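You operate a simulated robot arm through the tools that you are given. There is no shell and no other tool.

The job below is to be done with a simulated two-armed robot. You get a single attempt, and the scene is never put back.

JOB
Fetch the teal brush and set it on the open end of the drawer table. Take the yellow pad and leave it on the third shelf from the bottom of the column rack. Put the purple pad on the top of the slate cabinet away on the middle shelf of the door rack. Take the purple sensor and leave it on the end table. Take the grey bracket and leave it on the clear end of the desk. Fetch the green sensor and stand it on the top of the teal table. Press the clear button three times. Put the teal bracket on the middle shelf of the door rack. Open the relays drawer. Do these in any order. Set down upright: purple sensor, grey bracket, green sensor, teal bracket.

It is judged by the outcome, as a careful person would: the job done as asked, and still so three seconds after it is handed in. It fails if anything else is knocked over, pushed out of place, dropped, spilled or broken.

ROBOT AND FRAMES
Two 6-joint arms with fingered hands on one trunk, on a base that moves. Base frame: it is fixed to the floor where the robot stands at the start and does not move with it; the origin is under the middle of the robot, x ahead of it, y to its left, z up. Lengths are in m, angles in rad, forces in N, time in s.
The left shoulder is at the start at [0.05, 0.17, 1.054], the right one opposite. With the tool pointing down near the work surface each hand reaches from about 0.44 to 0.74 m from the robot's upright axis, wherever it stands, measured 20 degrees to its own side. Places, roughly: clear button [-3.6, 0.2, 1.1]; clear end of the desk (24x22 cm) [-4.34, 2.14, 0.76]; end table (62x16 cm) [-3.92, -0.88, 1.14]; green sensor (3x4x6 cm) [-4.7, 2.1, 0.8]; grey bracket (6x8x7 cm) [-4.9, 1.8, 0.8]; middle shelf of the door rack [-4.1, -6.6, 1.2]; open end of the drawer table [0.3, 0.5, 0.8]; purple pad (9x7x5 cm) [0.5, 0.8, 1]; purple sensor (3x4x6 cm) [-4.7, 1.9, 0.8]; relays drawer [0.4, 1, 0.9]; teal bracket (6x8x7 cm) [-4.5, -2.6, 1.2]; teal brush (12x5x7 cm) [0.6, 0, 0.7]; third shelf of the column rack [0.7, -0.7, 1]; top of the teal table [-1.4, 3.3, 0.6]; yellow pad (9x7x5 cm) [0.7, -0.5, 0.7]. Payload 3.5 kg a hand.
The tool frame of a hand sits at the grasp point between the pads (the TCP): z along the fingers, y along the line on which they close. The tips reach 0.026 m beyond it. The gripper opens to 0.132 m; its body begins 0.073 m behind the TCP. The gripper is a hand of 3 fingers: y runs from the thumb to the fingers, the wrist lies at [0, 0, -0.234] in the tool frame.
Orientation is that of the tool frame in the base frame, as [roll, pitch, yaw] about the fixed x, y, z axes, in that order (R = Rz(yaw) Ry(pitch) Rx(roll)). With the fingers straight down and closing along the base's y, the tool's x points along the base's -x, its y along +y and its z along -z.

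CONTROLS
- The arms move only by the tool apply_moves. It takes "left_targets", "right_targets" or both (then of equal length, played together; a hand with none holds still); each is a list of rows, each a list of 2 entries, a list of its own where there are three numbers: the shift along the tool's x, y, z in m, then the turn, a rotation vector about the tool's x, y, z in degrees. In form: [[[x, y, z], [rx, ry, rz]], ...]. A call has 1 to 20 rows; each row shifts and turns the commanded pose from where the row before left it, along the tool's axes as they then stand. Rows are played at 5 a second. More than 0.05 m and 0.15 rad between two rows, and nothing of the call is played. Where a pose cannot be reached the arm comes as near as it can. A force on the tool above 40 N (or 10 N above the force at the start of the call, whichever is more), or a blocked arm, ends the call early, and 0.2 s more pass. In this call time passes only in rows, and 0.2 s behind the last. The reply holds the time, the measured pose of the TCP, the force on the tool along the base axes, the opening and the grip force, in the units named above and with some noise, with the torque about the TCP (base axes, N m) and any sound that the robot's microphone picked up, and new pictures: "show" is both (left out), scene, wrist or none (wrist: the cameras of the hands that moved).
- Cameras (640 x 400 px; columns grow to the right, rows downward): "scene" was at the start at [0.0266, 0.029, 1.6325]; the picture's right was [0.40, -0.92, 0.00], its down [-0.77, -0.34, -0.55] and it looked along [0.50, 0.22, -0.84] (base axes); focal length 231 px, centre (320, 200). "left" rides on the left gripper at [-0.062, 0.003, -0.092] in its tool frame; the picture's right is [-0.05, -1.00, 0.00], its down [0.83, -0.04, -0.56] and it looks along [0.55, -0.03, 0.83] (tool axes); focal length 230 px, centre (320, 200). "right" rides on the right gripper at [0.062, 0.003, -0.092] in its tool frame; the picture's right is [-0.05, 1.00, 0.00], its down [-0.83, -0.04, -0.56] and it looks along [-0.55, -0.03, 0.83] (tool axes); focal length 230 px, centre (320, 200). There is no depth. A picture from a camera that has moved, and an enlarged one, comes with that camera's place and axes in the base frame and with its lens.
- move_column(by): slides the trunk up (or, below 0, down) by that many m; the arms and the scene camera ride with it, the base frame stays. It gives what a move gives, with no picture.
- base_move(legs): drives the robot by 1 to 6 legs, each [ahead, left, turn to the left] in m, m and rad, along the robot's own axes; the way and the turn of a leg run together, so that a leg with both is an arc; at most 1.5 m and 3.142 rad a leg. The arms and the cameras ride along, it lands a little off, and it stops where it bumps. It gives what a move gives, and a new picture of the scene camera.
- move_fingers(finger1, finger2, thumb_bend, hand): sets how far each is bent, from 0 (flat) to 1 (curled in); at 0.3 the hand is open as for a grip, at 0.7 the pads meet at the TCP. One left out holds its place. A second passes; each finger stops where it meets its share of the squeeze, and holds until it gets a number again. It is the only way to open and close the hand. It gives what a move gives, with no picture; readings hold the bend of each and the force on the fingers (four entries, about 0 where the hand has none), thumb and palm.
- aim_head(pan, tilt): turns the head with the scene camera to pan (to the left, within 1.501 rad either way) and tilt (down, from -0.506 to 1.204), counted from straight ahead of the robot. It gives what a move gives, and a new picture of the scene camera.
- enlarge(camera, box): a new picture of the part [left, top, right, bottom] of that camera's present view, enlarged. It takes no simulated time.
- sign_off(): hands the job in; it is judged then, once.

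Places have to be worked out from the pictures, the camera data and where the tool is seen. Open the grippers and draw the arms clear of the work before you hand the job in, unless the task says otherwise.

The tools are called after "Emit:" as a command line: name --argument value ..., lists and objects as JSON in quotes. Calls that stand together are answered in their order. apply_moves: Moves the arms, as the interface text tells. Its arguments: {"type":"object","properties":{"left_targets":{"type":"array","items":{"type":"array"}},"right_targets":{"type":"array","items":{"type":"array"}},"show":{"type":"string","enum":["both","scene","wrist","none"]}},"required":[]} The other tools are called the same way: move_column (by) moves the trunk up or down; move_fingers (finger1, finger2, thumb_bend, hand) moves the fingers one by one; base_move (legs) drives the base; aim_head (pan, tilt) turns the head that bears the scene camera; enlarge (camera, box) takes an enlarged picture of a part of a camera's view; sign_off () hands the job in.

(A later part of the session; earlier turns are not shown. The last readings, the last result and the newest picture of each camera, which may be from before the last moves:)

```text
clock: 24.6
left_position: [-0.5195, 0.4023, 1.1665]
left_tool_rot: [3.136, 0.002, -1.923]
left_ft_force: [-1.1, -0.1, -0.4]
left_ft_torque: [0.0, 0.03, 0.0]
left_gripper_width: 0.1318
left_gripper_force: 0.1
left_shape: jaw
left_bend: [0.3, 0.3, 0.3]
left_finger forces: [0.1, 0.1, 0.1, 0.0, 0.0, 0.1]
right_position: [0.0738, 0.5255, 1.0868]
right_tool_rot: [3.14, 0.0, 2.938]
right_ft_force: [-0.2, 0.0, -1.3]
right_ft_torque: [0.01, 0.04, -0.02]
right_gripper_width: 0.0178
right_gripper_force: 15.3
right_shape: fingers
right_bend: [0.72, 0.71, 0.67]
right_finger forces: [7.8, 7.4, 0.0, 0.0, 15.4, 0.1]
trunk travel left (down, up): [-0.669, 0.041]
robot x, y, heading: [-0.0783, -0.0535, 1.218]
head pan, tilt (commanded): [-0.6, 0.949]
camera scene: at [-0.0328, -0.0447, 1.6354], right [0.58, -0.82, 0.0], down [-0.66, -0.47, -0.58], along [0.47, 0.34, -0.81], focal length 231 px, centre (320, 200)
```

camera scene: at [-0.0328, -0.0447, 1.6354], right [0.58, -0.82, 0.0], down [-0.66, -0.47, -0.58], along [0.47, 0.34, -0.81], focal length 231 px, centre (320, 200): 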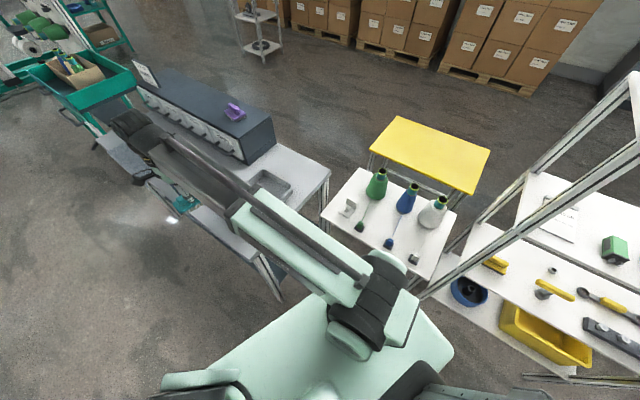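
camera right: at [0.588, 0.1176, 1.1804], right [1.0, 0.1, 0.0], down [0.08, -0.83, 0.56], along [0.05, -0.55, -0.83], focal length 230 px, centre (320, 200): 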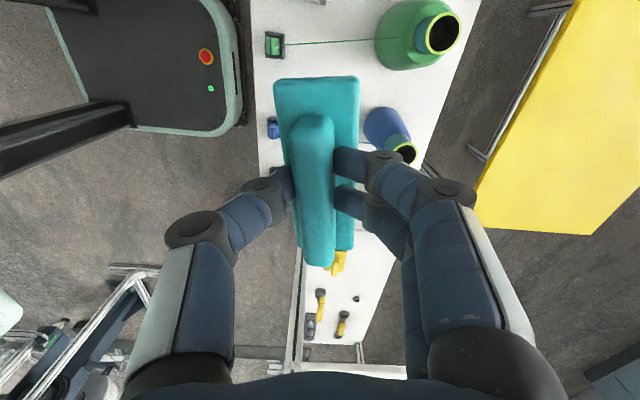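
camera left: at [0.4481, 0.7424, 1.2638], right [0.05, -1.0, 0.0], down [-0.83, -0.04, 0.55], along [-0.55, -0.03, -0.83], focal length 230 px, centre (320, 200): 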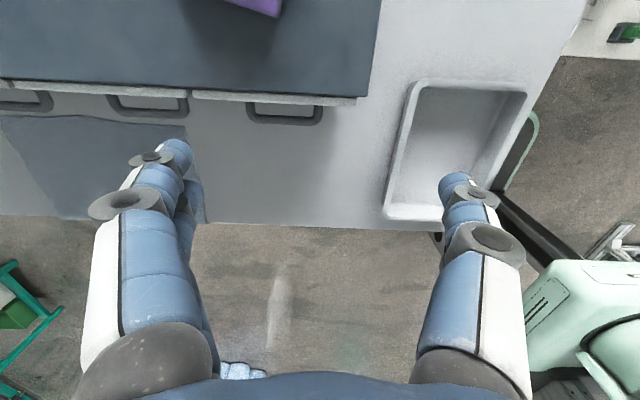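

Now the bare patch behind the tray is in front of the right arm. I carry the brush at z≈1.09 to about (0.50, 0.50).

Emit:
apply_moves --right_targets '[[[-0.0422, 0.0062, 0], [0, 0, 0]], [[-0.0422, 0.0062, 0], [0, 0, 0]], [[-0.0422, 0.0062, 0], [0, 0, 0]], [[-0.0422, 0.0062, 0], [0, 0, 0]], [[-0.0422, 0.0062, 0], [0, 0, 0]], [[-0.0422, 0.0062, 0], [0, 0, 0]], [[-0.0422, 0.0062, 0], [0, 0, 0]], [[-0.0422, 0.0062, 0], [0, 0, 0]], [[-0.0422, 0.0062, 0], [0, 0, 0]], [[-0.0422, 0.0062, 0], [0, 0, 0]], [[0, 0, 0], [0, 0, 0]]]' --show "both"

```text
clock: 27.0
left_position: [-0.5193, 0.4024, 1.1674]
left_tool_rot: [3.137, 0.004, -1.924]
left_ft_force: [-0.9, -0.3, 0.0]
left_ft_torque: [-0.02, -0.01, 0.0]
left_gripper_width: 0.132
left_gripper_force: 0.1
left_shape: jaw
left_bend: [0.3, 0.3, 0.3]
left_finger forces: [0.0, 0.0, 0.1, 0.0, 0.0, 0.0]
right_position: [0.4946, 0.4922, 1.0854]
right_tool_rot: [3.139, 0.002, 2.94]
right_ft_force: [0.7, 0.0, -1.3]
right_ft_torque: [0.01, -0.01, 0.0]
right_gripper_width: 0.0179
right_gripper_force: 15.6
right_shape: fingers
right_bend: [0.72, 0.72, 0.67]
right_finger forces: [7.7, 7.4, 0.1, 0.1, 15.3, 0.1]
right hand out of reach, approached as far as the arm can: row 10
trunk travel left (down, up): [-0.669, 0.041]
robot x, y, heading: [-0.079, -0.0517, 1.216]
head pan, tilt (commanded): [-0.6, 0.949]
camera scene: at [-0.0329, -0.0445, 1.6354], right [0.58, -0.82, 0.0], down [-0.66, -0.47, -0.58], along [0.47, 0.34, -0.81], focal length 231 px, centre (320, 200)
camera right: at [0.4361, 0.5103, 1.1771], right [0.25, 0.97, 0.0], down [0.8, -0.21, 0.56], along [0.54, -0.14, -0.83], focal length 230 px, centre (320, 200)
```

scene: 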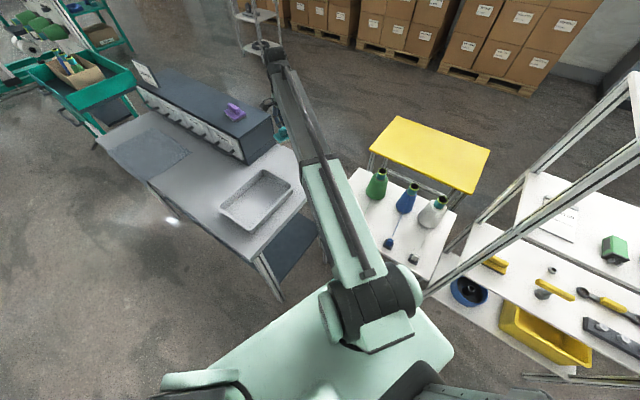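
right: 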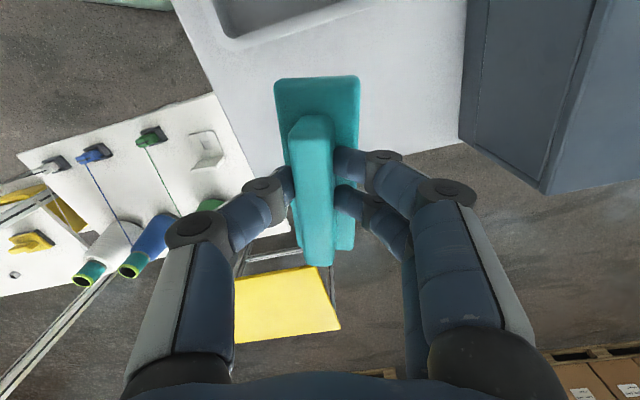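

The brush is above the bare patch, clear of the tray and cabinet. I lower to just above the table and check.

Emit:
apply_moves --right_targets '[[[0, 0, 0.04], [0, 0, 0]], [[0, 0, 0.04], [0, 0, 0]], [[0, 0, 0.04], [0, 0, 0]], [[0, 0, 0.03], [0, 0, 0]], [[0, 0, 0], [0, 0, 0]]]' --show "both"

```text
clock: 28.2
left_position: [-0.52, 0.4019, 1.1677]
left_tool_rot: [3.136, 0.004, -1.923]
left_ft_force: [0.3, -0.1, 0.4]
left_ft_torque: [0.0, -0.01, 0.0]
left_gripper_width: 0.1318
left_gripper_force: 0.2
left_shape: jaw
left_bend: [0.3, 0.3, 0.3]
left_finger forces: [0.0, 0.0, 0.1, 0.1, 0.0, 0.1]
right_position: [0.4945, 0.4937, 0.9363]
right_tool_rot: [-3.142, 0.001, 2.937]
right_ft_force: [-0.2, 0.0, -1.3]
right_ft_torque: [-0.03, 0.04, 0.0]
right_gripper_width: 0.0182
right_gripper_force: 14.7
right_shape: fingers
right_bend: [0.72, 0.72, 0.67]
right_finger forces: [7.6, 7.3, 0.0, 0.0, 15.2, 0.1]
trunk travel left (down, up): [-0.669, 0.041]
robot x, y, heading: [-0.0765, -0.051, 1.217]
head pan, tilt (commanded): [-0.6, 0.949]
camera scene: at [-0.0327, -0.0448, 1.6354], right [0.58, -0.82, 0.0], down [-0.66, -0.47, -0.58], along [0.47, 0.34, -0.81], focal length 231 px, centre (320, 200)
camera right: at [0.436, 0.5109, 1.0286], right [0.25, 0.97, 0.0], down [0.8, -0.21, 0.56], along [0.54, -0.14, -0.83], focal length 230 px, centre (320, 200)
```

scene: 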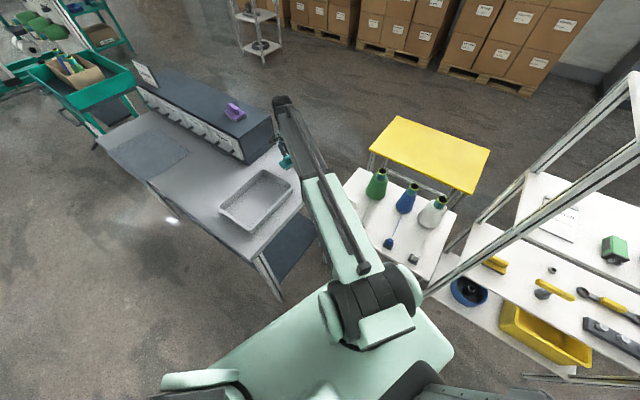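
right: 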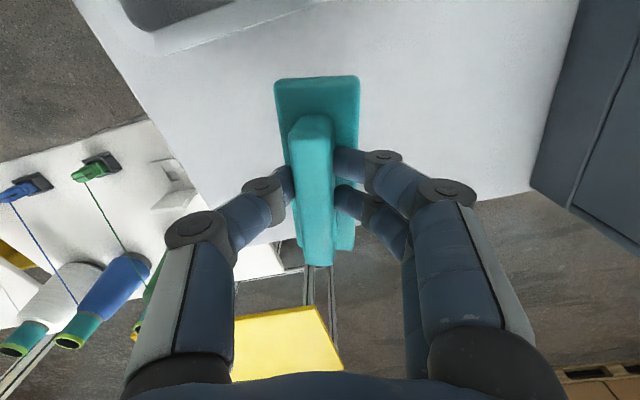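

Two views put the table top at z≈0.806 and its far edge at x≈0.62; contact should come near TCP z≈0.87. I step down gently.

Emit:
apply_moves --right_targets '[[[0, 0, 0.025], [0, 0, 0]], [[0, 0, 0.022], [0, 0, 0]], [[0, 0, 0.005], [0, 0, 0]], [[0, 0, 0.004], [0, 0, 0]], [[0, 0, 0.004], [0, 0, 0]]]' --show "wrist"

```text
clock: 29.4
left_position: [-0.5206, 0.4025, 1.1664]
left_tool_rot: [3.138, 0.003, -1.924]
left_ft_force: [0.1, 0.3, -0.6]
left_ft_torque: [0.0, -0.03, -0.04]
left_gripper_width: 0.132
left_gripper_force: 0.2
left_shape: jaw
left_bend: [0.3, 0.3, 0.3]
left_finger forces: [0.0, 0.0, 0.0, 0.1, 0.0, 0.1]
right_position: [0.4945, 0.4969, 0.8834]
right_tool_rot: [3.133, 0.003, 2.941]
right_ft_force: [-2.7, 0.3, 21.6]
right_ft_torque: [-0.12, 0.04, 0.01]
right_gripper_width: 0.0182
right_gripper_force: 22.1
right_shape: fingers
right_bend: [0.73, 0.73, 0.7]
right_finger forces: [10.0, 10.0, 0.0, 0.0, 24.3, 0.0]
trunk travel left (down, up): [-0.669, 0.041]
robot x, y, heading: [-0.0812, -0.0487, 1.221]
head pan, tilt (commanded): [-0.6, 0.949]
stopped in row 5 (right hand): the force on the tool passed its limit at 42 N (the readings are from after the stop); the commanded pose is now the measured one
camera right: at [0.4354, 0.5129, 0.9765], right [0.25, 0.97, 0.01], down [0.8, -0.21, 0.56], along [0.54, -0.13, -0.83], focal length 230 px, centre (320, 200)
```

right: 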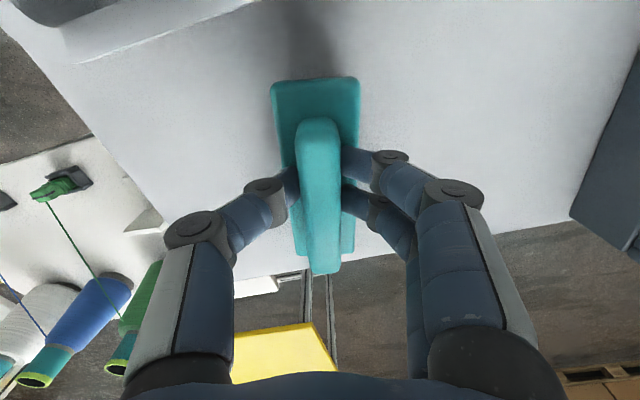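

Contact came at TCP z≈0.885. I ease up 3 mm to shed the pressing force, then look at the reading.

Emit:
apply_moves --right_targets '[[[0, 0, -0.003], [0, 0, 0]], [[0, 0, 0], [0, 0, 0]]]' --show "scene"

```text
clock: 29.9
left_position: [-0.5212, 0.4017, 1.1658]
left_tool_rot: [3.138, 0.002, -1.923]
left_ft_force: [-0.6, -0.7, 0.2]
left_ft_torque: [0.01, 0.03, 0.02]
left_gripper_width: 0.1319
left_gripper_force: 0.1
left_shape: jaw
left_bend: [0.3, 0.3, 0.3]
left_finger forces: [0.1, 0.1, 0.0, 0.0, 0.1, 0.0]
right_position: [0.4954, 0.4959, 0.8856]
right_tool_rot: [3.135, 0.003, 2.94]
right_ft_force: [-3.2, 5.4, 13.1]
right_ft_torque: [0.04, 0.06, 0.04]
right_gripper_width: 0.0181
right_gripper_force: 18.3
right_shape: fingers
right_bend: [0.72, 0.72, 0.7]
right_finger forces: [9.8, 10.0, 0.0, 0.1, 16.1, 0.0]
trunk travel left (down, up): [-0.669, 0.041]
robot x, y, heading: [-0.0828, -0.0518, 1.218]
head pan, tilt (commanded): [-0.6, 0.949]
camera scene: at [-0.0339, -0.0451, 1.6354], right [0.58, -0.82, 0.0], down [-0.66, -0.47, -0.58], along [0.48, 0.34, -0.81], focal length 231 px, centre (320, 200)
```

scene: 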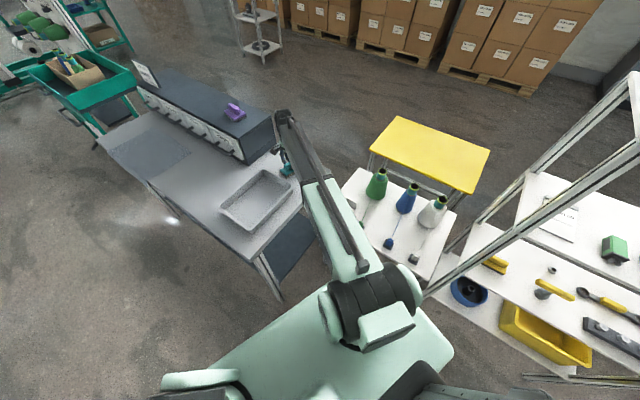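

Still 13 N of contact; I raise another 2 mm before opening.

Emit:
apply_moves --right_targets '[[[0, 0, -0.002], [0, 0, 0]], [[0, 0, 0], [0, 0, 0]]]' --show "none"

Emit:
move_fingers --hand "right" --finger1 0.5 --finger2 0.5 --thumb_bend 0.5

Emit:
enlarge --camera "right" --box '[160, 40, 480, 280]'

```text
clock: 30.6
left_position: [-0.5194, 0.4014, 1.1668]
left_tool_rot: [3.136, 0.003, -1.925]
left_ft_force: [-0.3, -0.5, 0.2]
left_ft_torque: [0.0, -0.05, 0.01]
left_gripper_width: 0.1323
left_gripper_force: 0.2
left_shape: jaw
left_bend: [0.3, 0.3, 0.3]
left_finger forces: [0.1, 0.0, 0.0, 0.0, 0.0, 0.1]
right_position: [0.4954, 0.4948, 0.8852]
right_tool_rot: [3.136, 0.002, 2.94]
right_ft_force: [-1.2, 1.6, 5.4]
right_ft_torque: [-0.02, 0.05, -0.03]
right_gripper_width: 0.0186
right_gripper_force: 16.8
right_shape: fingers
right_bend: [0.72, 0.72, 0.69]
right_finger forces: [8.8, 9.0, 0.0, 0.0, 16.2, 0.0]
trunk travel left (down, up): [-0.669, 0.041]
robot x, y, heading: [-0.082, -0.0486, 1.215]
head pan, tilt (commanded): [-0.6, 0.949]
```

```text
clock: 31.6
left_position: [-0.5203, 0.4019, 1.1671]
left_tool_rot: [3.137, 0.003, -1.922]
left_ft_force: [0.6, -0.1, -0.3]
left_ft_torque: [-0.01, -0.01, -0.01]
left_gripper_width: 0.132
left_gripper_force: 0.1
left_shape: jaw
left_bend: [0.3, 0.3, 0.3]
left_finger forces: [0.0, 0.1, 0.1, 0.0, 0.0, 0.1]
right_position: [0.4967, 0.4952, 0.8856]
right_tool_rot: [3.135, 0.001, 2.941]
right_ft_force: [-1.0, 0.0, 0.0]
right_ft_torque: [0.03, 0.0, 0.03]
right_gripper_width: 0.0671
right_gripper_force: 0.2
right_shape: fingers
right_bend: [0.5, 0.5, 0.5]
right_finger forces: [0.1, 0.0, 0.0, 0.1, 0.0, 0.1]
trunk travel left (down, up): [-0.669, 0.041]
robot x, y, heading: [-0.0848, -0.0499, 1.217]
head pan, tilt (commanded): [-0.6, 0.949]
```

```text
1.67 times, centred on (320, 160) of right
camera zoom: at [0.4364, 0.5121, 0.9781], right [0.25, 0.97, 0.01], down [0.8, -0.21, 0.56], along [0.54, -0.14, -0.83], focal length 384 px, centre (320, 267)
```

zoom: 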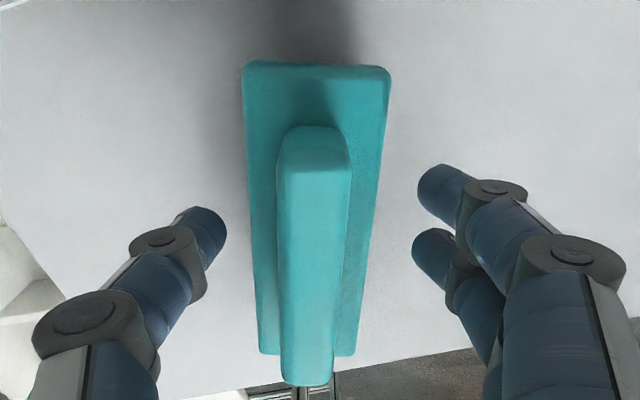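

Released: the brush stands on its bristles on the table. I raise the right hand straight up.

Emit:
apply_moves --right_targets '[[[0, 0, -0.03], [0, 0, 0]], [[0, 0, -0.045], [0, 0, 0]], [[0, 0, -0.045], [0, 0, 0]], [[0, 0, -0.045], [0, 0, 0]], [[0, 0, -0.045], [0, 0, 0]], [[0, 0, 0], [0, 0, 0]]]' --show "both"

```text
clock: 33.0
left_position: [-0.5197, 0.4026, 1.1672]
left_tool_rot: [3.136, 0.002, -1.923]
left_ft_force: [-0.3, 1.0, -0.2]
left_ft_torque: [-0.01, 0.0, 0.04]
left_gripper_width: 0.132
left_gripper_force: 0.1
left_shape: jaw
left_bend: [0.3, 0.3, 0.3]
left_finger forces: [0.0, 0.1, 0.0, 0.0, 0.0, 0.0]
right_position: [0.4952, 0.4922, 1.0963]
right_tool_rot: [3.135, 0.003, 2.939]
right_ft_force: [-0.4, 0.7, 0.2]
right_ft_torque: [0.02, 0.0, -0.02]
right_gripper_width: 0.0671
right_gripper_force: 0.0
right_shape: fingers
right_bend: [0.5, 0.5, 0.5]
right_finger forces: [0.0, 0.0, 0.0, 0.0, 0.0, 0.0]
right hand out of reach, approached as far as the arm can: row 5
trunk travel left (down, up): [-0.669, 0.041]
robot x, y, heading: [-0.0811, -0.0552, 1.218]
head pan, tilt (commanded): [-0.6, 0.949]
camera scene: at [-0.0325, -0.0445, 1.6354], right [0.58, -0.82, 0.0], down [-0.66, -0.47, -0.58], along [0.47, 0.34, -0.81], focal length 231 px, centre (320, 200)
camera right: at [0.4358, 0.5088, 1.1893], right [0.25, 0.97, 0.01], down [0.8, -0.21, 0.56], along [0.54, -0.13, -0.83], focal length 230 px, centre (320, 200)
```

scene: 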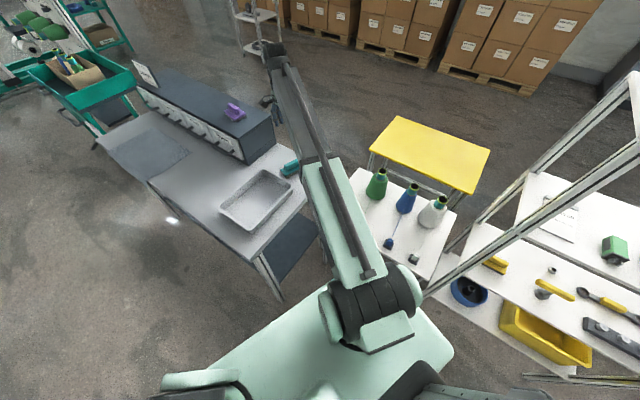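
right: 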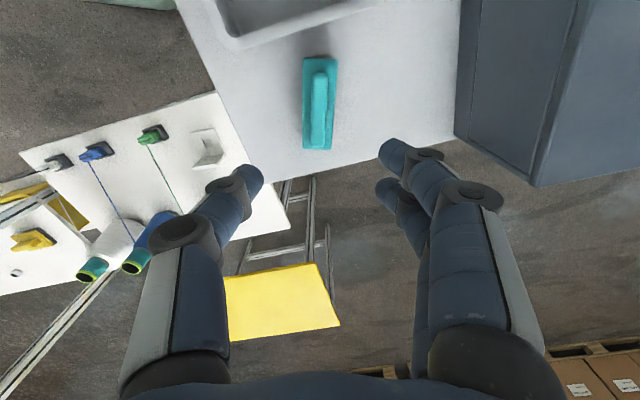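

The brush is down on the bare end. Next I read the drawer labels on the slate cabinet.

Emit:
enlarge --camera "scene" --box '[120, 60, 300, 180]'

Emit:
aim_head --pan -0.2 --tilt 0.65

Emit:
enlarge --camera "scene" --box '[200, 100, 480, 300]'

```text
3.33 times, centred on (210, 120) of scene
camera zoom: at [-0.0325, -0.0445, 1.6354], right [0.58, -0.82, 0.0], down [-0.66, -0.47, -0.58], along [0.47, 0.34, -0.81], focal length 769 px, centre (687, 467)
```

zoom: 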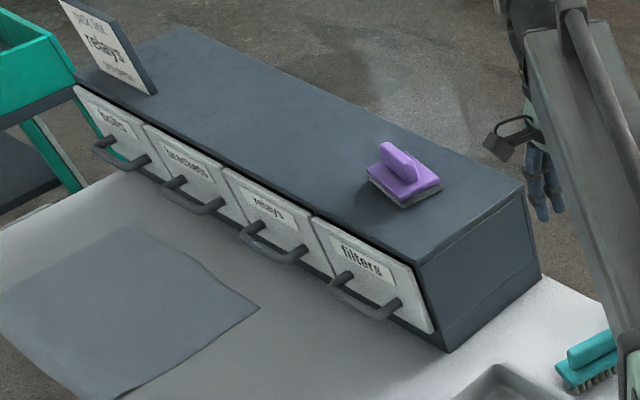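

```text
clock: 33.8
left_position: [-0.519, 0.403, 1.1665]
left_tool_rot: [3.137, 0.005, -1.922]
left_ft_force: [-0.5, 1.2, 0.1]
left_ft_torque: [0.0, 0.04, 0.01]
left_gripper_width: 0.132
left_gripper_force: 0.1
left_shape: jaw
left_bend: [0.3, 0.3, 0.3]
left_finger forces: [0.0, 0.1, 0.1, 0.1, 0.0, 0.1]
right_position: [0.4952, 0.4918, 1.0962]
right_tool_rot: [3.134, 0.003, 2.939]
right_ft_force: [0.0, 0.3, 0.5]
right_ft_torque: [0.0, -0.03, 0.02]
right_gripper_width: 0.0671
right_gripper_force: 0.0
right_shape: fingers
right_bend: [0.5, 0.5, 0.5]
right_finger forces: [0.1, 0.0, 0.1, 0.0, 0.0, 0.0]
trunk travel left (down, up): [-0.669, 0.041]
robot x, y, heading: [-0.0812, -0.0486, 1.216]
head pan, tilt (commanded): [-0.201, 0.649]
camera scene: at [-0.0463, -0.0131, 1.6595], right [0.85, -0.53, 0.0], down [-0.32, -0.51, -0.8], along [0.42, 0.68, -0.61], focal length 231 px, centre (320, 200)
```

scene: 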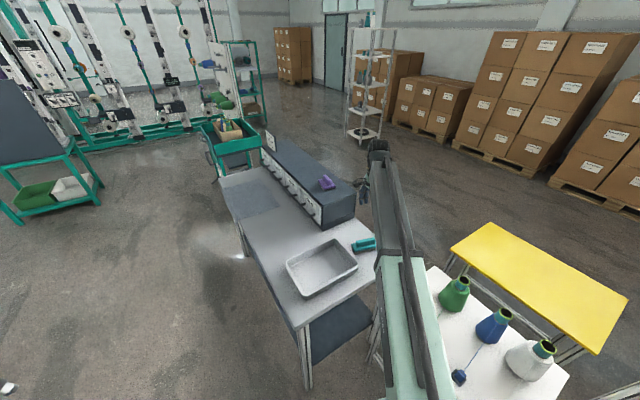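

```text
2.00 times, centred on (340, 200) of scene
camera zoom: at [-0.0463, -0.0131, 1.6595], right [0.85, -0.53, 0.0], down [-0.32, -0.51, -0.8], along [0.42, 0.68, -0.61], focal length 461 px, centre (280, 200)
```

zoom: 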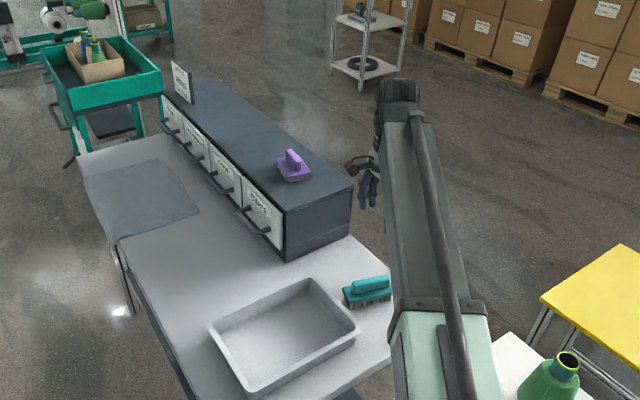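

A sign on the cabinet mentions the relays; I zoom in to read it and the drawer labels.

Emit:
enlarge --camera "scene" --box '[255, 120, 295, 160]'

Emit:
aim_head --pan -0.6 --tilt 0.949

Emit:
enlarge --camera "scene" --box '[130, 55, 175, 95]'

Emit:
enlarge --camera "scene" --box '[140, 80, 250, 160]'

```text
10.00 times, centred on (275, 140) of scene
camera zoom: at [-0.0463, -0.0131, 1.6595], right [0.85, -0.53, 0.0], down [-0.32, -0.51, -0.8], along [0.42, 0.68, -0.61], focal length 2307 px, centre (770, 800)
```

zoom: 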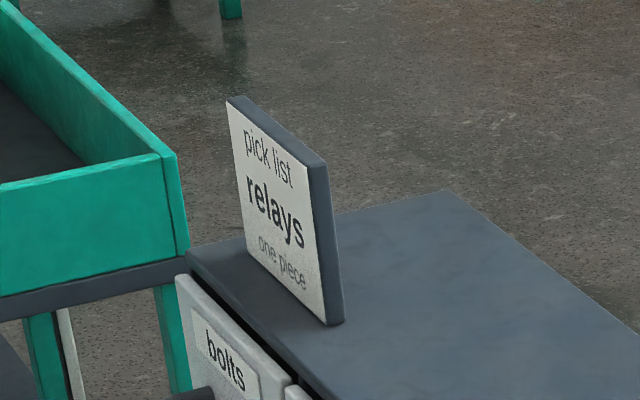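

```text
clock: 34.7
left_position: [-0.5184, 0.4017, 1.167]
left_tool_rot: [3.137, 0.004, -1.923]
left_ft_force: [-0.2, 0.6, -0.4]
left_ft_torque: [0.02, -0.01, 0.0]
left_gripper_width: 0.1317
left_gripper_force: 0.1
left_shape: jaw
left_bend: [0.3, 0.3, 0.3]
left_finger forces: [0.0, 0.0, 0.0, 0.1, 0.1, 0.0]
right_position: [0.4954, 0.493, 1.0968]
right_tool_rot: [3.134, 0.004, 2.939]
right_ft_force: [-1.0, -0.7, 0.0]
right_ft_torque: [-0.03, -0.02, -0.02]
right_gripper_width: 0.0671
right_gripper_force: 0.0
right_shape: fingers
right_bend: [0.5, 0.5, 0.5]
right_finger forces: [0.0, 0.1, 0.1, 0.0, 0.0, 0.0]
trunk travel left (down, up): [-0.669, 0.041]
robot x, y, heading: [-0.0777, -0.0448, 1.221]
head pan, tilt (commanded): [-0.6, 0.949]
camera scene: at [-0.0327, -0.0447, 1.6355], right [0.58, -0.82, 0.0], down [-0.66, -0.47, -0.58], along [0.47, 0.34, -0.81], focal length 231 px, centre (320, 200)
```

scene: 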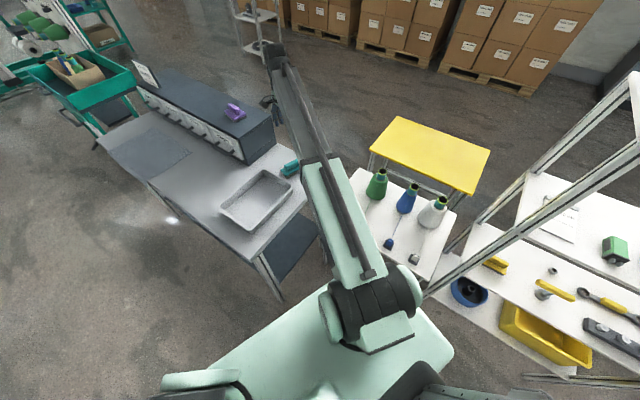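

```text
10.00 times, centred on (152, 75) of scene
camera zoom: at [-0.0327, -0.0447, 1.6355], right [0.58, -0.82, 0.0], down [-0.66, -0.47, -0.58], along [0.47, 0.34, -0.81], focal length 2307 px, centre (1995, 1450)
```

zoom: 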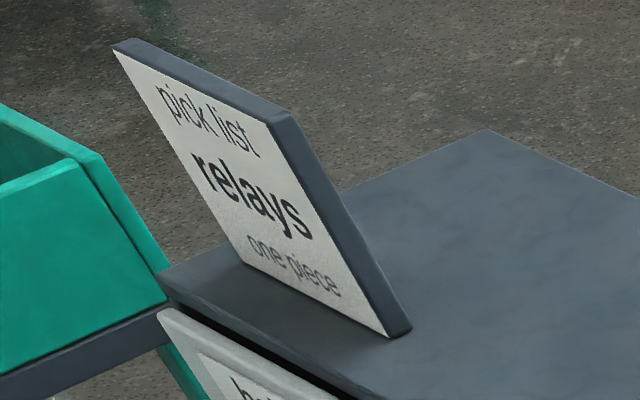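

```text
5.00 times, centred on (195, 120) of scene
camera zoom: at [-0.0327, -0.0447, 1.6355], right [0.58, -0.82, 0.0], down [-0.66, -0.47, -0.58], along [0.47, 0.34, -0.81], focal length 1153 px, centre (945, 600)
```

zoom: 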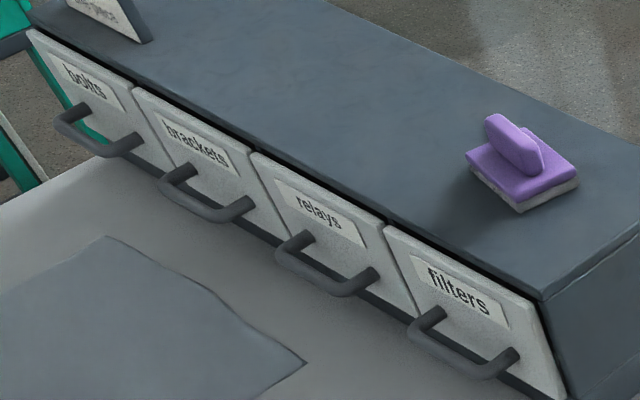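

The relays drawer is the second from the right; its handle bar triangulates to about (0.352, 0.994, 0.91), roughly 5 cm off the front. I draw the right hand in, then drive around to stand in front of it.

Emit:
apply_moves --right_targets '[[[0.0305, -0.0307, -0.005], [0, 0, 0]], [[0.0305, -0.0307, -0.005], [0, 0, 0]], [[0.0305, -0.0307, -0.005], [0, 0, 0]], [[0.0305, -0.0307, -0.005], [0, 0, 0]], [[0.0305, -0.0307, -0.005], [0, 0, 0]], [[0.0305, -0.0307, -0.005], [0, 0, 0]], [[0, 0, 0], [0, 0, 0]]]' --show "none"

Emit:
base_move --legs '[[0, 0.6, 0], [0, 0, -1.218]]'

```text
clock: 36.3
left_position: [-0.5201, 0.4021, 1.1676]
left_tool_rot: [3.137, 0.005, -1.922]
left_ft_force: [-0.6, 0.8, -1.1]
left_ft_torque: [0.02, -0.03, 0.03]
left_gripper_width: 0.1318
left_gripper_force: 0.1
left_shape: jaw
left_bend: [0.3, 0.3, 0.3]
left_finger forces: [0.0, 0.1, 0.0, 0.1, 0.0, 0.0]
right_position: [0.2732, 0.3456, 1.1238]
right_tool_rot: [3.135, 0.0, 2.939]
right_ft_force: [-0.4, -0.3, -0.2]
right_ft_torque: [-0.03, -0.03, 0.04]
right_gripper_width: 0.0673
right_gripper_force: 0.1
right_shape: fingers
right_bend: [0.5, 0.5, 0.5]
right_finger forces: [0.0, 0.0, 0.0, 0.0, 0.0, 0.0]
trunk travel left (down, up): [-0.669, 0.041]
robot x, y, heading: [-0.0787, -0.0483, 1.217]
head pan, tilt (commanded): [-0.6, 0.949]
```

```text
clock: 42.7
left_position: [-0.3732, 0.7256, 1.1657]
left_tool_rot: [3.136, 0.004, -3.136]
left_ft_force: [-0.3, -0.8, 1.3]
left_ft_torque: [-0.02, -0.01, 0.02]
left_gripper_width: 0.1316
left_gripper_force: 0.0
left_shape: jaw
left_bend: [0.3, 0.3, 0.3]
left_finger forces: [0.0, 0.0, 0.1, 0.1, 0.1, 0.1]
right_position: [-0.1474, -0.0353, 1.1234]
right_tool_rot: [3.135, 0.001, 1.727]
right_ft_force: [0.3, 0.3, 0.2]
right_ft_torque: [0.0, 0.03, -0.01]
right_gripper_width: 0.0674
right_gripper_force: 0.0
right_shape: fingers
right_bend: [0.5, 0.5, 0.5]
right_finger forces: [0.0, 0.0, 0.1, 0.0, 0.1, 0.0]
trunk travel left (down, up): [-0.669, 0.041]
robot x, y, heading: [-0.6422, 0.1544, 0.003]
head pan, tilt (commanded): [-0.6, 0.949]
camera scene: at [-0.6202, 0.1157, 1.6354], right [-0.56, -0.83, 0.0], down [-0.67, 0.46, -0.58], along [0.48, -0.33, -0.81], focal length 231 px, centre (320, 200)
```

scene: 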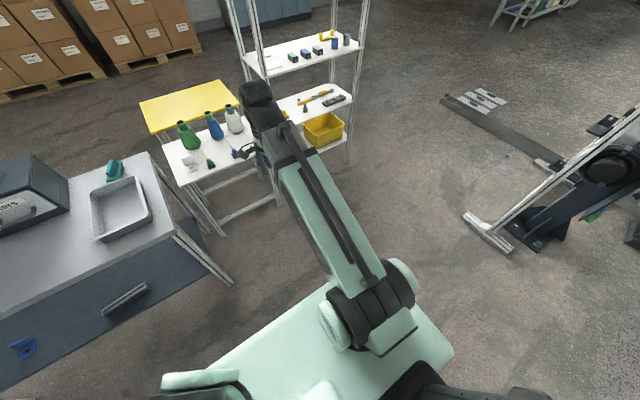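

I now strafe left to stand in front of the relays drawer and look at it.

Emit:
base_move --legs '[[0, 0.84, 0]]'

Emit:
aim_head --pan 0.0 --tilt 0.6

Emit:
enlarge --camera "scene" --box '[220, 120, 420, 260]'

```text
clock: 47.2
left_position: [-0.3543, 1.5612, 1.1677]
left_tool_rot: [3.138, 0.002, 3.123]
left_ft_force: [-0.1, -0.2, -0.2]
left_ft_torque: [-0.01, -0.04, 0.02]
left_gripper_width: 0.132
left_gripper_force: 0.0
left_shape: jaw
left_bend: [0.3, 0.3, 0.3]
left_finger forces: [0.0, 0.1, 0.1, 0.0, 0.0, 0.1]
right_position: [-0.146, 0.7937, 1.1224]
right_tool_rot: [3.137, 0.003, 1.703]
right_ft_force: [0.3, 0.3, 0.8]
right_ft_torque: [-0.02, 0.01, -0.02]
right_gripper_width: 0.0673
right_gripper_force: 0.1
right_shape: fingers
right_bend: [0.5, 0.5, 0.5]
right_finger forces: [0.0, 0.0, 0.0, 0.0, 0.0, 0.1]
trunk travel left (down, up): [-0.669, 0.041]
robot x, y, heading: [-0.6356, 0.9995, -0.023]
head pan, tilt (commanded): [-0.6, 0.949]
camera scene: at [-0.6152, 0.9577, 1.6355], right [-0.58, -0.81, 0.0], down [-0.66, 0.47, -0.58], along [0.47, -0.34, -0.81], focal length 231 px, centre (320, 200)
```

scene: 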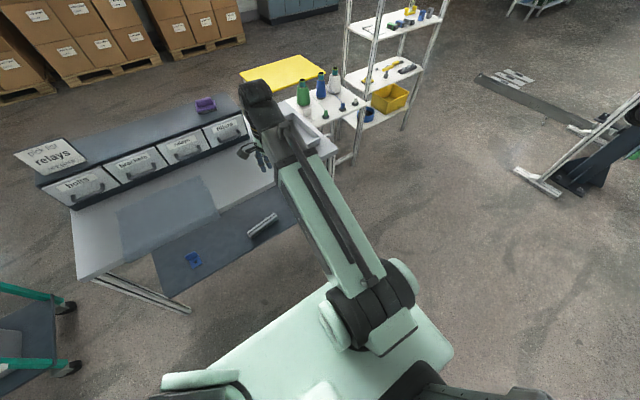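

```text
clock: 48.2
left_position: [-0.3542, 1.5599, 1.1671]
left_tool_rot: [3.136, 0.003, 3.124]
left_ft_force: [0.6, -0.6, 0.1]
left_ft_torque: [0.02, 0.0, -0.01]
left_gripper_width: 0.132
left_gripper_force: 0.2
left_shape: jaw
left_bend: [0.3, 0.3, 0.3]
left_finger forces: [0.0, 0.0, 0.1, 0.0, 0.1, 0.1]
right_position: [-0.1467, 0.7933, 1.1229]
right_tool_rot: [3.137, 0.003, 1.703]
right_ft_force: [-0.3, 0.9, 0.3]
right_ft_torque: [-0.03, -0.01, 0.02]
right_gripper_width: 0.0674
right_gripper_force: 0.0
right_shape: fingers
right_bend: [0.5, 0.5, 0.5]
right_finger forces: [0.1, 0.1, 0.0, 0.0, 0.0, 0.0]
trunk travel left (down, up): [-0.669, 0.041]
robot x, y, heading: [-0.6375, 1.0005, -0.016]
head pan, tilt (commanded): [0.0, 0.6]
camera scene: at [-0.586, 0.9974, 1.6638], right [-0.02, -1.0, 0.0], down [-0.57, 0.01, -0.82], along [0.82, -0.02, -0.57], focal length 231 px, centre (320, 200)
```

scene: 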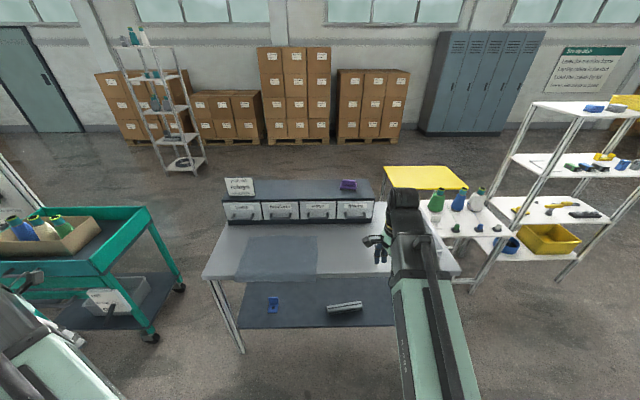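

```text
2.86 times, centred on (320, 190) of scene
camera zoom: at [-0.586, 0.9974, 1.6638], right [-0.02, -1.0, 0.0], down [-0.57, 0.01, -0.82], along [0.82, -0.02, -0.57], focal length 659 px, centre (320, 229)
```

zoom: 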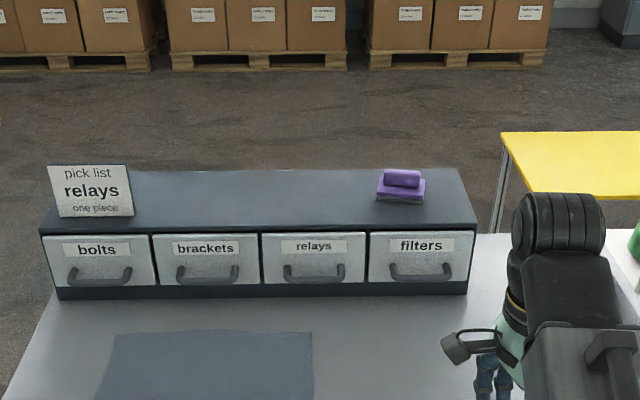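

Labels read bolts, brackets, relays, filters. I also read the wall notice in case it bears on the job.

Emit:
enlarge --camera "scene" --box '[535, 40, 640, 100]'

Emit:
enlarge --camera "scene" --box '[290, 190, 390, 230]'

```text
6.10 times, centred on (588, 70) of scene
camera zoom: at [-0.586, 0.9974, 1.6638], right [-0.02, -1.0, 0.0], down [-0.57, 0.01, -0.82], along [0.82, -0.02, -0.57], focal length 1406 px, centre (-1310, 992)
```

zoom: 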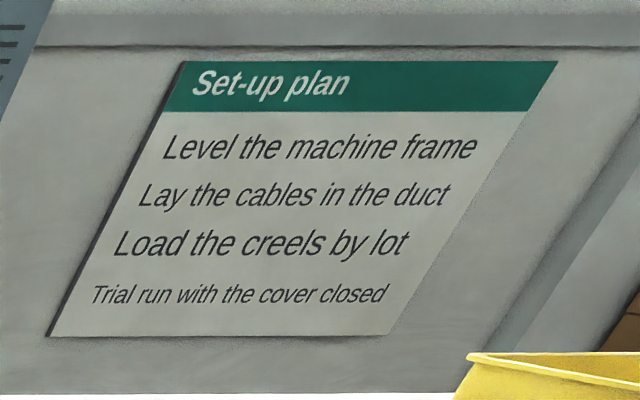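

```text
6.40 times, centred on (340, 210) of scene
camera zoom: at [-0.586, 0.9974, 1.6638], right [-0.02, -1.0, 0.0], down [-0.57, 0.01, -0.82], along [0.82, -0.02, -0.57], focal length 1476 px, centre (192, 136)
```

zoom: 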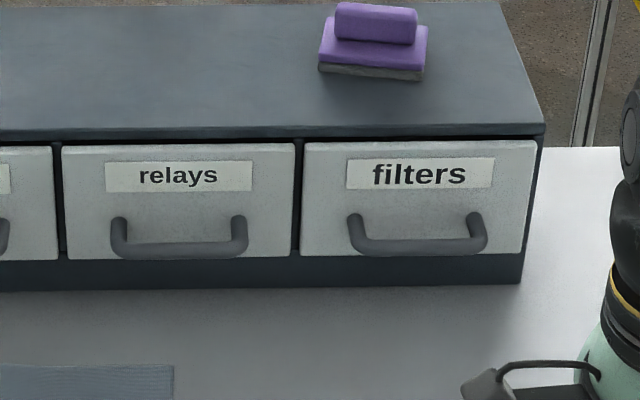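

The handle bar sits at about (0.352, 0.986, 0.90), stand-off ~5 cm, table top ~0.82. I drive ahead 0.135 m, then bring the right hand forward and tilt it to point 20° below horizontal with fingers above and thumb below.

Emit:
base_move --legs '[[0.135, 0, 0.018]]'

Emit:
apply_moves --right_targets '[[[0.0267, 0.0352, 0.0033], [0, 0, 1.3]], [[0.0267, 0.0352, 0.0033], [0, 0, 1.3]], [[0.0267, 0.0352, 0.0033], [0, 0, 1.3]], [[0.0267, 0.0352, 0.0033], [0, 0, 1.3]], [[0.0267, 0.0352, 0.0033], [0, 0, 1.3]], [[0.0267, 0.0352, 0.0033], [0, 0, 1.3]], [[0, 0, 0], [0, 0, 0]]]' --show "both"

```text
clock: 49.5
left_position: [-0.2257, 1.5639, 1.1665]
left_tool_rot: [3.136, 0.003, 3.141]
left_ft_force: [0.1, 0.8, -0.6]
left_ft_torque: [-0.06, 0.03, 0.0]
left_gripper_width: 0.1317
left_gripper_force: 0.0
left_shape: jaw
left_bend: [0.3, 0.3, 0.3]
left_finger forces: [0.0, 0.0, 0.0, 0.0, 0.1, 0.0]
right_position: [-0.0054, 0.8015, 1.1229]
right_tool_rot: [3.138, 0.003, 1.718]
right_ft_force: [-0.1, 0.0, -0.1]
right_ft_torque: [0.02, -0.01, 0.0]
right_gripper_width: 0.0675
right_gripper_force: 0.0
right_shape: fingers
right_bend: [0.5, 0.5, 0.5]
right_finger forces: [0.0, 0.0, 0.0, 0.0, 0.0, 0.0]
trunk travel left (down, up): [-0.669, 0.041]
robot x, y, heading: [-0.5015, 0.9948, -0.001]
head pan, tilt (commanded): [0.0, 0.6]
camera scene: at [-0.4471, 0.9971, 1.6637], right [0.0, -1.0, 0.0], down [-0.57, 0.0, -0.82], along [0.82, 0.0, -0.57], focal length 231 px, centre (320, 200)
```

scene: 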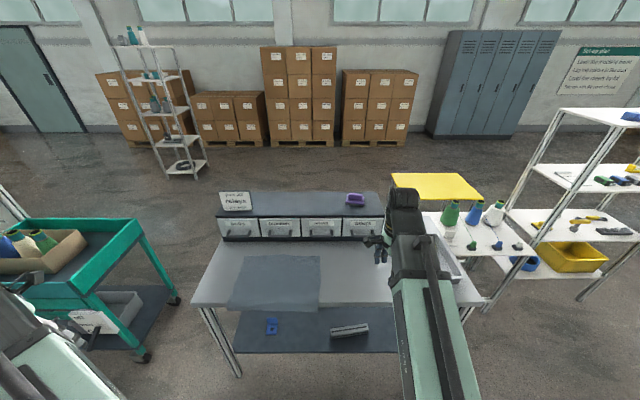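

```text
clock: 51.1
left_position: [-0.2276, 1.5638, 1.1676]
left_tool_rot: [3.136, 0.002, 3.141]
left_ft_force: [0.1, -0.2, 0.4]
left_ft_torque: [0.0, 0.05, 0.0]
left_gripper_width: 0.1319
left_gripper_force: 0.1
left_shape: jaw
left_bend: [0.3, 0.3, 0.3]
left_finger forces: [0.0, 0.0, 0.0, 0.0, 0.0, 0.0]
right_position: [0.1875, 0.9806, 1.1029]
right_tool_rot: [3.137, 0.003, 1.585]
right_ft_force: [-0.6, 0.6, -0.5]
right_ft_torque: [0.02, -0.01, 0.01]
right_gripper_width: 0.0672
right_gripper_force: 0.1
right_shape: fingers
right_bend: [0.5, 0.5, 0.5]
right_finger forces: [0.0, 0.0, 0.1, 0.0, 0.1, 0.0]
trunk travel left (down, up): [-0.669, 0.041]
robot x, y, heading: [-0.4982, 0.9976, 0.001]
head pan, tilt (commanded): [0.0, 0.6]
camera scene: at [-0.4499, 0.9968, 1.6639], right [0.0, -1.0, 0.0], down [-0.56, 0.0, -0.83], along [0.83, 0.0, -0.56], focal length 231 px, centre (320, 200)
camera right: at [0.1911, 1.0433, 1.1953], right [1.0, -0.04, 0.01], down [-0.04, -0.83, 0.56], along [-0.02, -0.56, -0.83], focal length 230 px, centre (320, 200)
```

scene: 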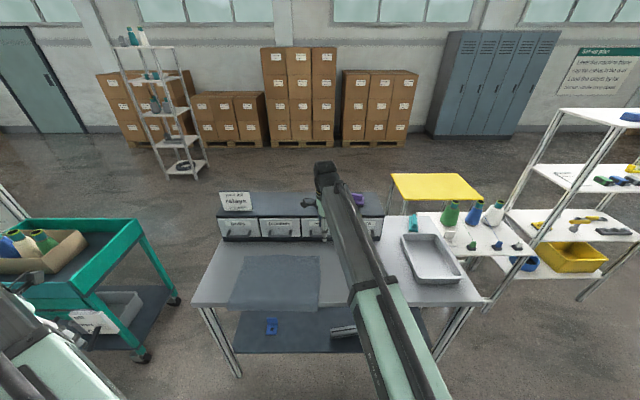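
right: 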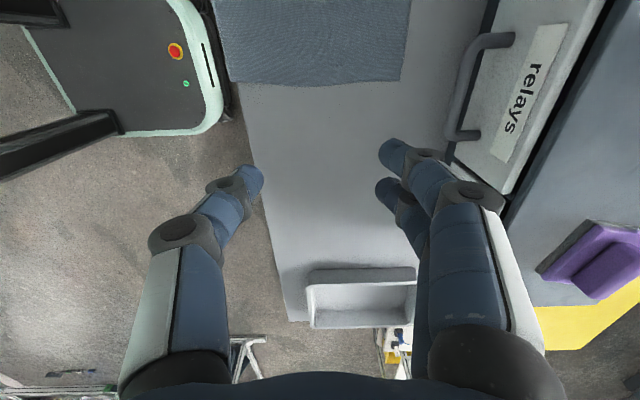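

The handle bar reads (0.355, 0.991, 0.90) in the wrist view. I tilt the hand forward by 70° in place.

Emit:
apply_moves --right_targets '[[[0, 0, 0], [-7.78, 0, 0.4]], [[0, 0, 0], [-7.78, 0, 0.4]], [[0, 0, 0], [-7.78, 0, 0]], [[0, 0, 0], [-7.78, 0, 0]], [[0, 0, 0], [-7.78, 0, 0]], [[0, 0, 0], [-7.78, 0, 0]], [[0, 0, 0], [-7.78, 0, 0]], [[0, 0, 0], [-7.78, 0, 0]], [[0, 0, 0], [-7.78, 0, 0]], [[0, 0, 0], [0, 0, 0]]]' --show "both"

```text
clock: 53.3
left_position: [-0.2283, 1.5646, 1.1672]
left_tool_rot: [3.138, 0.004, -3.14]
left_ft_force: [-0.4, 0.1, 0.2]
left_ft_torque: [-0.02, 0.01, 0.01]
left_gripper_width: 0.1319
left_gripper_force: 0.0
left_shape: jaw
left_bend: [0.3, 0.3, 0.3]
left_finger forces: [0.1, 0.0, 0.0, 0.0, 0.1, 0.1]
right_position: [0.1881, 0.9799, 1.1047]
right_tool_rot: [1.914, 0.0, 1.571]
right_ft_force: [0.7, 0.1, 0.3]
right_ft_torque: [0.01, -0.01, -0.01]
right_gripper_width: 0.0675
right_gripper_force: 0.0
right_shape: fingers
right_bend: [0.5, 0.5, 0.5]
right_finger forces: [0.1, 0.0, 0.0, 0.0, 0.1, 0.0]
trunk travel left (down, up): [-0.669, 0.041]
robot x, y, heading: [-0.499, 0.994, 0.001]
head pan, tilt (commanded): [0.0, 0.6]
camera scene: at [-0.4495, 0.9971, 1.6638], right [0.0, -1.0, 0.0], down [-0.56, 0.0, -0.83], along [0.83, 0.0, -0.56], focal length 231 px, centre (320, 200)
camera right: at [0.1041, 1.0432, 1.1384], right [0.33, -0.05, 0.94], down [-0.54, -0.83, 0.14], along [0.77, -0.55, -0.31], focal length 230 px, centre (320, 200)
```

scene: 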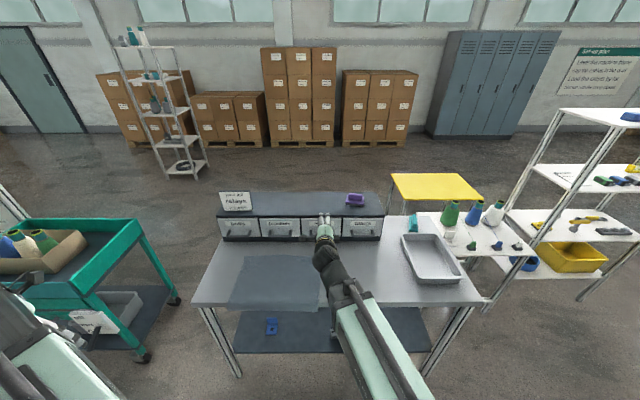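
right: 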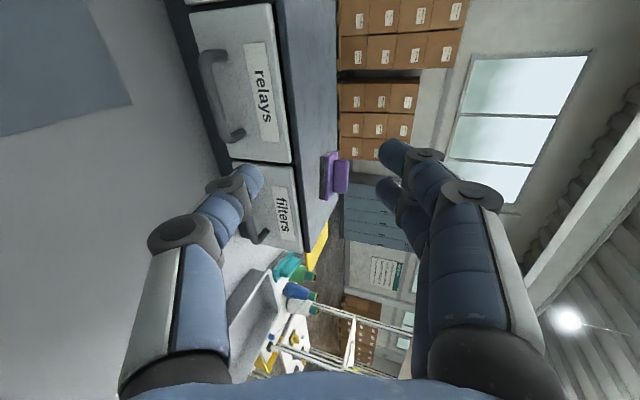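

The tilt worked (tool pointing 20° below horizontal). I go to a pre-grasp point in front of the handle.

Emit:
apply_moves --right_targets '[[[0.0022, -0.0268, 0.0259], [0, 0, 0]], [[0.0022, -0.0268, 0.0259], [0, 0, 0]], [[0.0022, -0.0268, 0.0259], [0, 0, 0]], [[0.0022, -0.0268, 0.0259], [0, 0, 0]], [[0.0022, -0.0268, 0.0259], [0, 0, 0]], [[0, 0, 0], [0, 0, 0]]]' --show "both"

Emit:
enlarge --camera "scene" --box '[270, 180, 390, 260]'

```text
clock: 54.7
left_position: [-0.2281, 1.5641, 1.1661]
left_tool_rot: [3.138, 0.003, -3.141]
left_ft_force: [0.2, -0.6, -0.5]
left_ft_torque: [0.0, 0.0, -0.02]
left_gripper_width: 0.1317
left_gripper_force: 0.1
left_shape: jaw
left_bend: [0.3, 0.3, 0.3]
left_finger forces: [0.0, 0.0, 0.0, 0.0, 0.0, 0.1]
right_position: [0.2648, 0.9917, 0.933]
right_tool_rot: [1.912, 0.0, 1.57]
right_ft_force: [0.5, -0.7, 0.4]
right_ft_torque: [-0.02, 0.02, 0.03]
right_gripper_width: 0.0676
right_gripper_force: 0.1
right_shape: fingers
right_bend: [0.5, 0.5, 0.5]
right_finger forces: [0.0, 0.1, 0.0, 0.0, 0.1, 0.0]
trunk travel left (down, up): [-0.669, 0.041]
robot x, y, heading: [-0.5019, 0.996, -0.001]
head pan, tilt (commanded): [0.0, 0.6]
camera scene: at [-0.4498, 0.9971, 1.6639], right [0.0, -1.0, 0.0], down [-0.56, 0.0, -0.83], along [0.83, 0.0, -0.56], focal length 231 px, centre (320, 200)
camera right: at [0.1803, 1.0535, 0.9678], right [0.34, -0.05, 0.94], down [-0.54, -0.83, 0.15], along [0.77, -0.55, -0.31], focal length 230 px, centre (320, 200)
```

scene: 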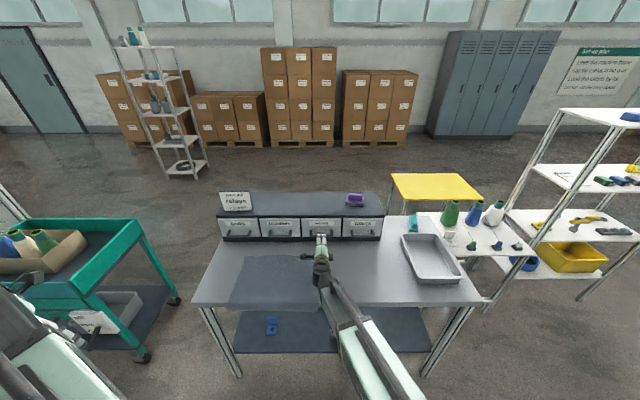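
right: 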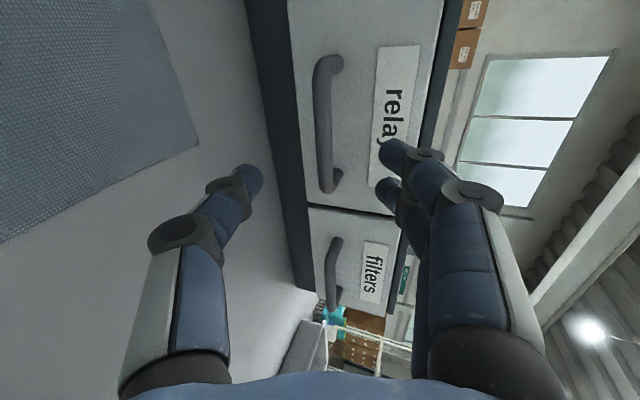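

```text
5.00 times, centred on (330, 220) of scene
camera zoom: at [-0.4498, 0.9971, 1.6639], right [0.0, -1.0, 0.0], down [-0.56, 0.0, -0.83], along [0.83, 0.0, -0.56], focal length 1153 px, centre (270, 100)
```

zoom: 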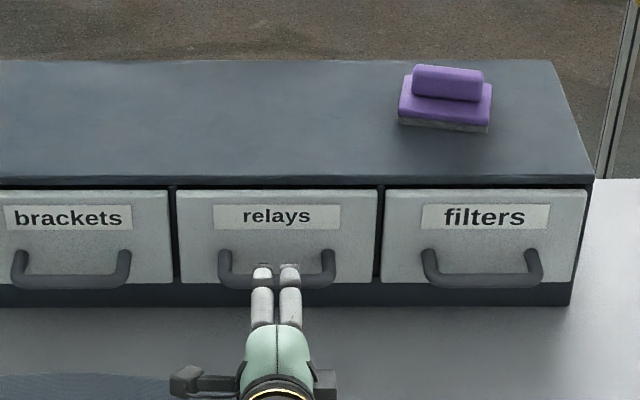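

The fingers line up with the middle of the relays handle. I advance 8.5 cm along the tool axis so the bar lies between fingers and thumb.

Emit:
apply_moves --right_targets '[[[0, 0.003, 0.03], [0, 0, 0]], [[0, 0, 0.03], [0, 0, 0]], [[0, 0, 0.025], [0, 0, 0]], [[0, 0, 0], [0, 0, 0]]]' --show "wrist"

Emit:
enlarge --camera "scene" --box '[290, 200, 360, 250]'

```text
clock: 55.7
left_position: [-0.2306, 1.5644, 1.1669]
left_tool_rot: [3.135, 0.004, -3.141]
left_ft_force: [-0.7, -0.1, 0.1]
left_ft_torque: [-0.01, 0.01, 0.0]
left_gripper_width: 0.132
left_gripper_force: 0.1
left_shape: jaw
left_bend: [0.3, 0.3, 0.3]
left_finger forces: [0.1, 0.0, 0.1, 0.1, 0.1, 0.1]
right_position: [0.3453, 0.9915, 0.909]
right_tool_rot: [1.911, 0.001, 1.571]
right_ft_force: [-20.2, -1.5, 4.7]
right_ft_torque: [0.02, -0.79, -0.05]
right_gripper_width: 0.0653
right_gripper_force: 10.4
right_shape: fingers
right_bend: [0.53, 0.53, 0.5]
right_finger forces: [8.7, 11.6, 0.1, 0.1, 0.0, 0.0]
trunk travel left (down, up): [-0.669, 0.041]
robot x, y, heading: [-0.5008, 0.9976, -0.004]
head pan, tilt (commanded): [0.0, 0.6]
camera right: at [0.26, 1.054, 0.943], right [0.33, -0.05, 0.94], down [-0.54, -0.83, 0.14], along [0.77, -0.56, -0.31], focal length 230 px, centre (320, 200)
```

right: 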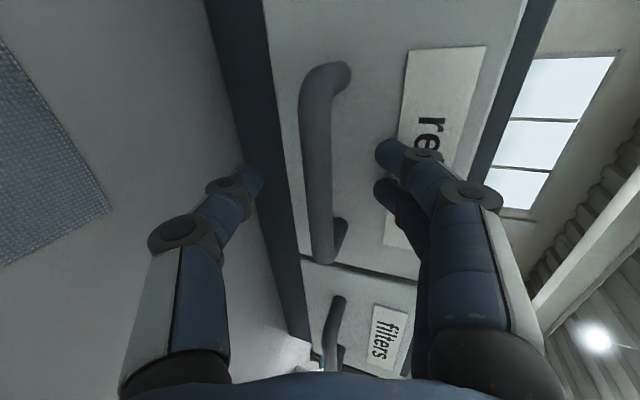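

```text
8.00 times, centred on (325, 225) of scene
camera zoom: at [-0.4531, 0.9969, 1.664], right [0.0, -1.0, 0.0], down [-0.56, 0.0, -0.83], along [0.83, 0.0, -0.56], focal length 1845 px, centre (280, 0)
```

zoom: 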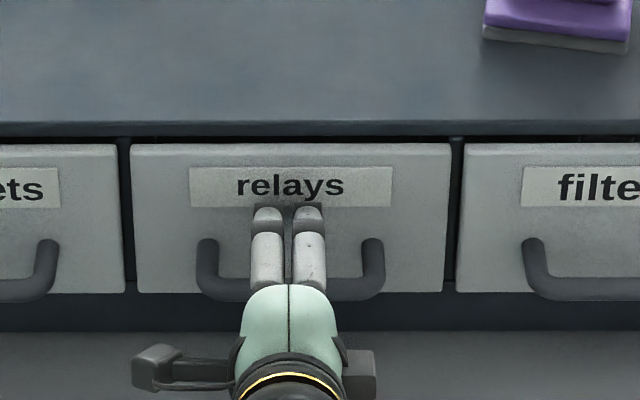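

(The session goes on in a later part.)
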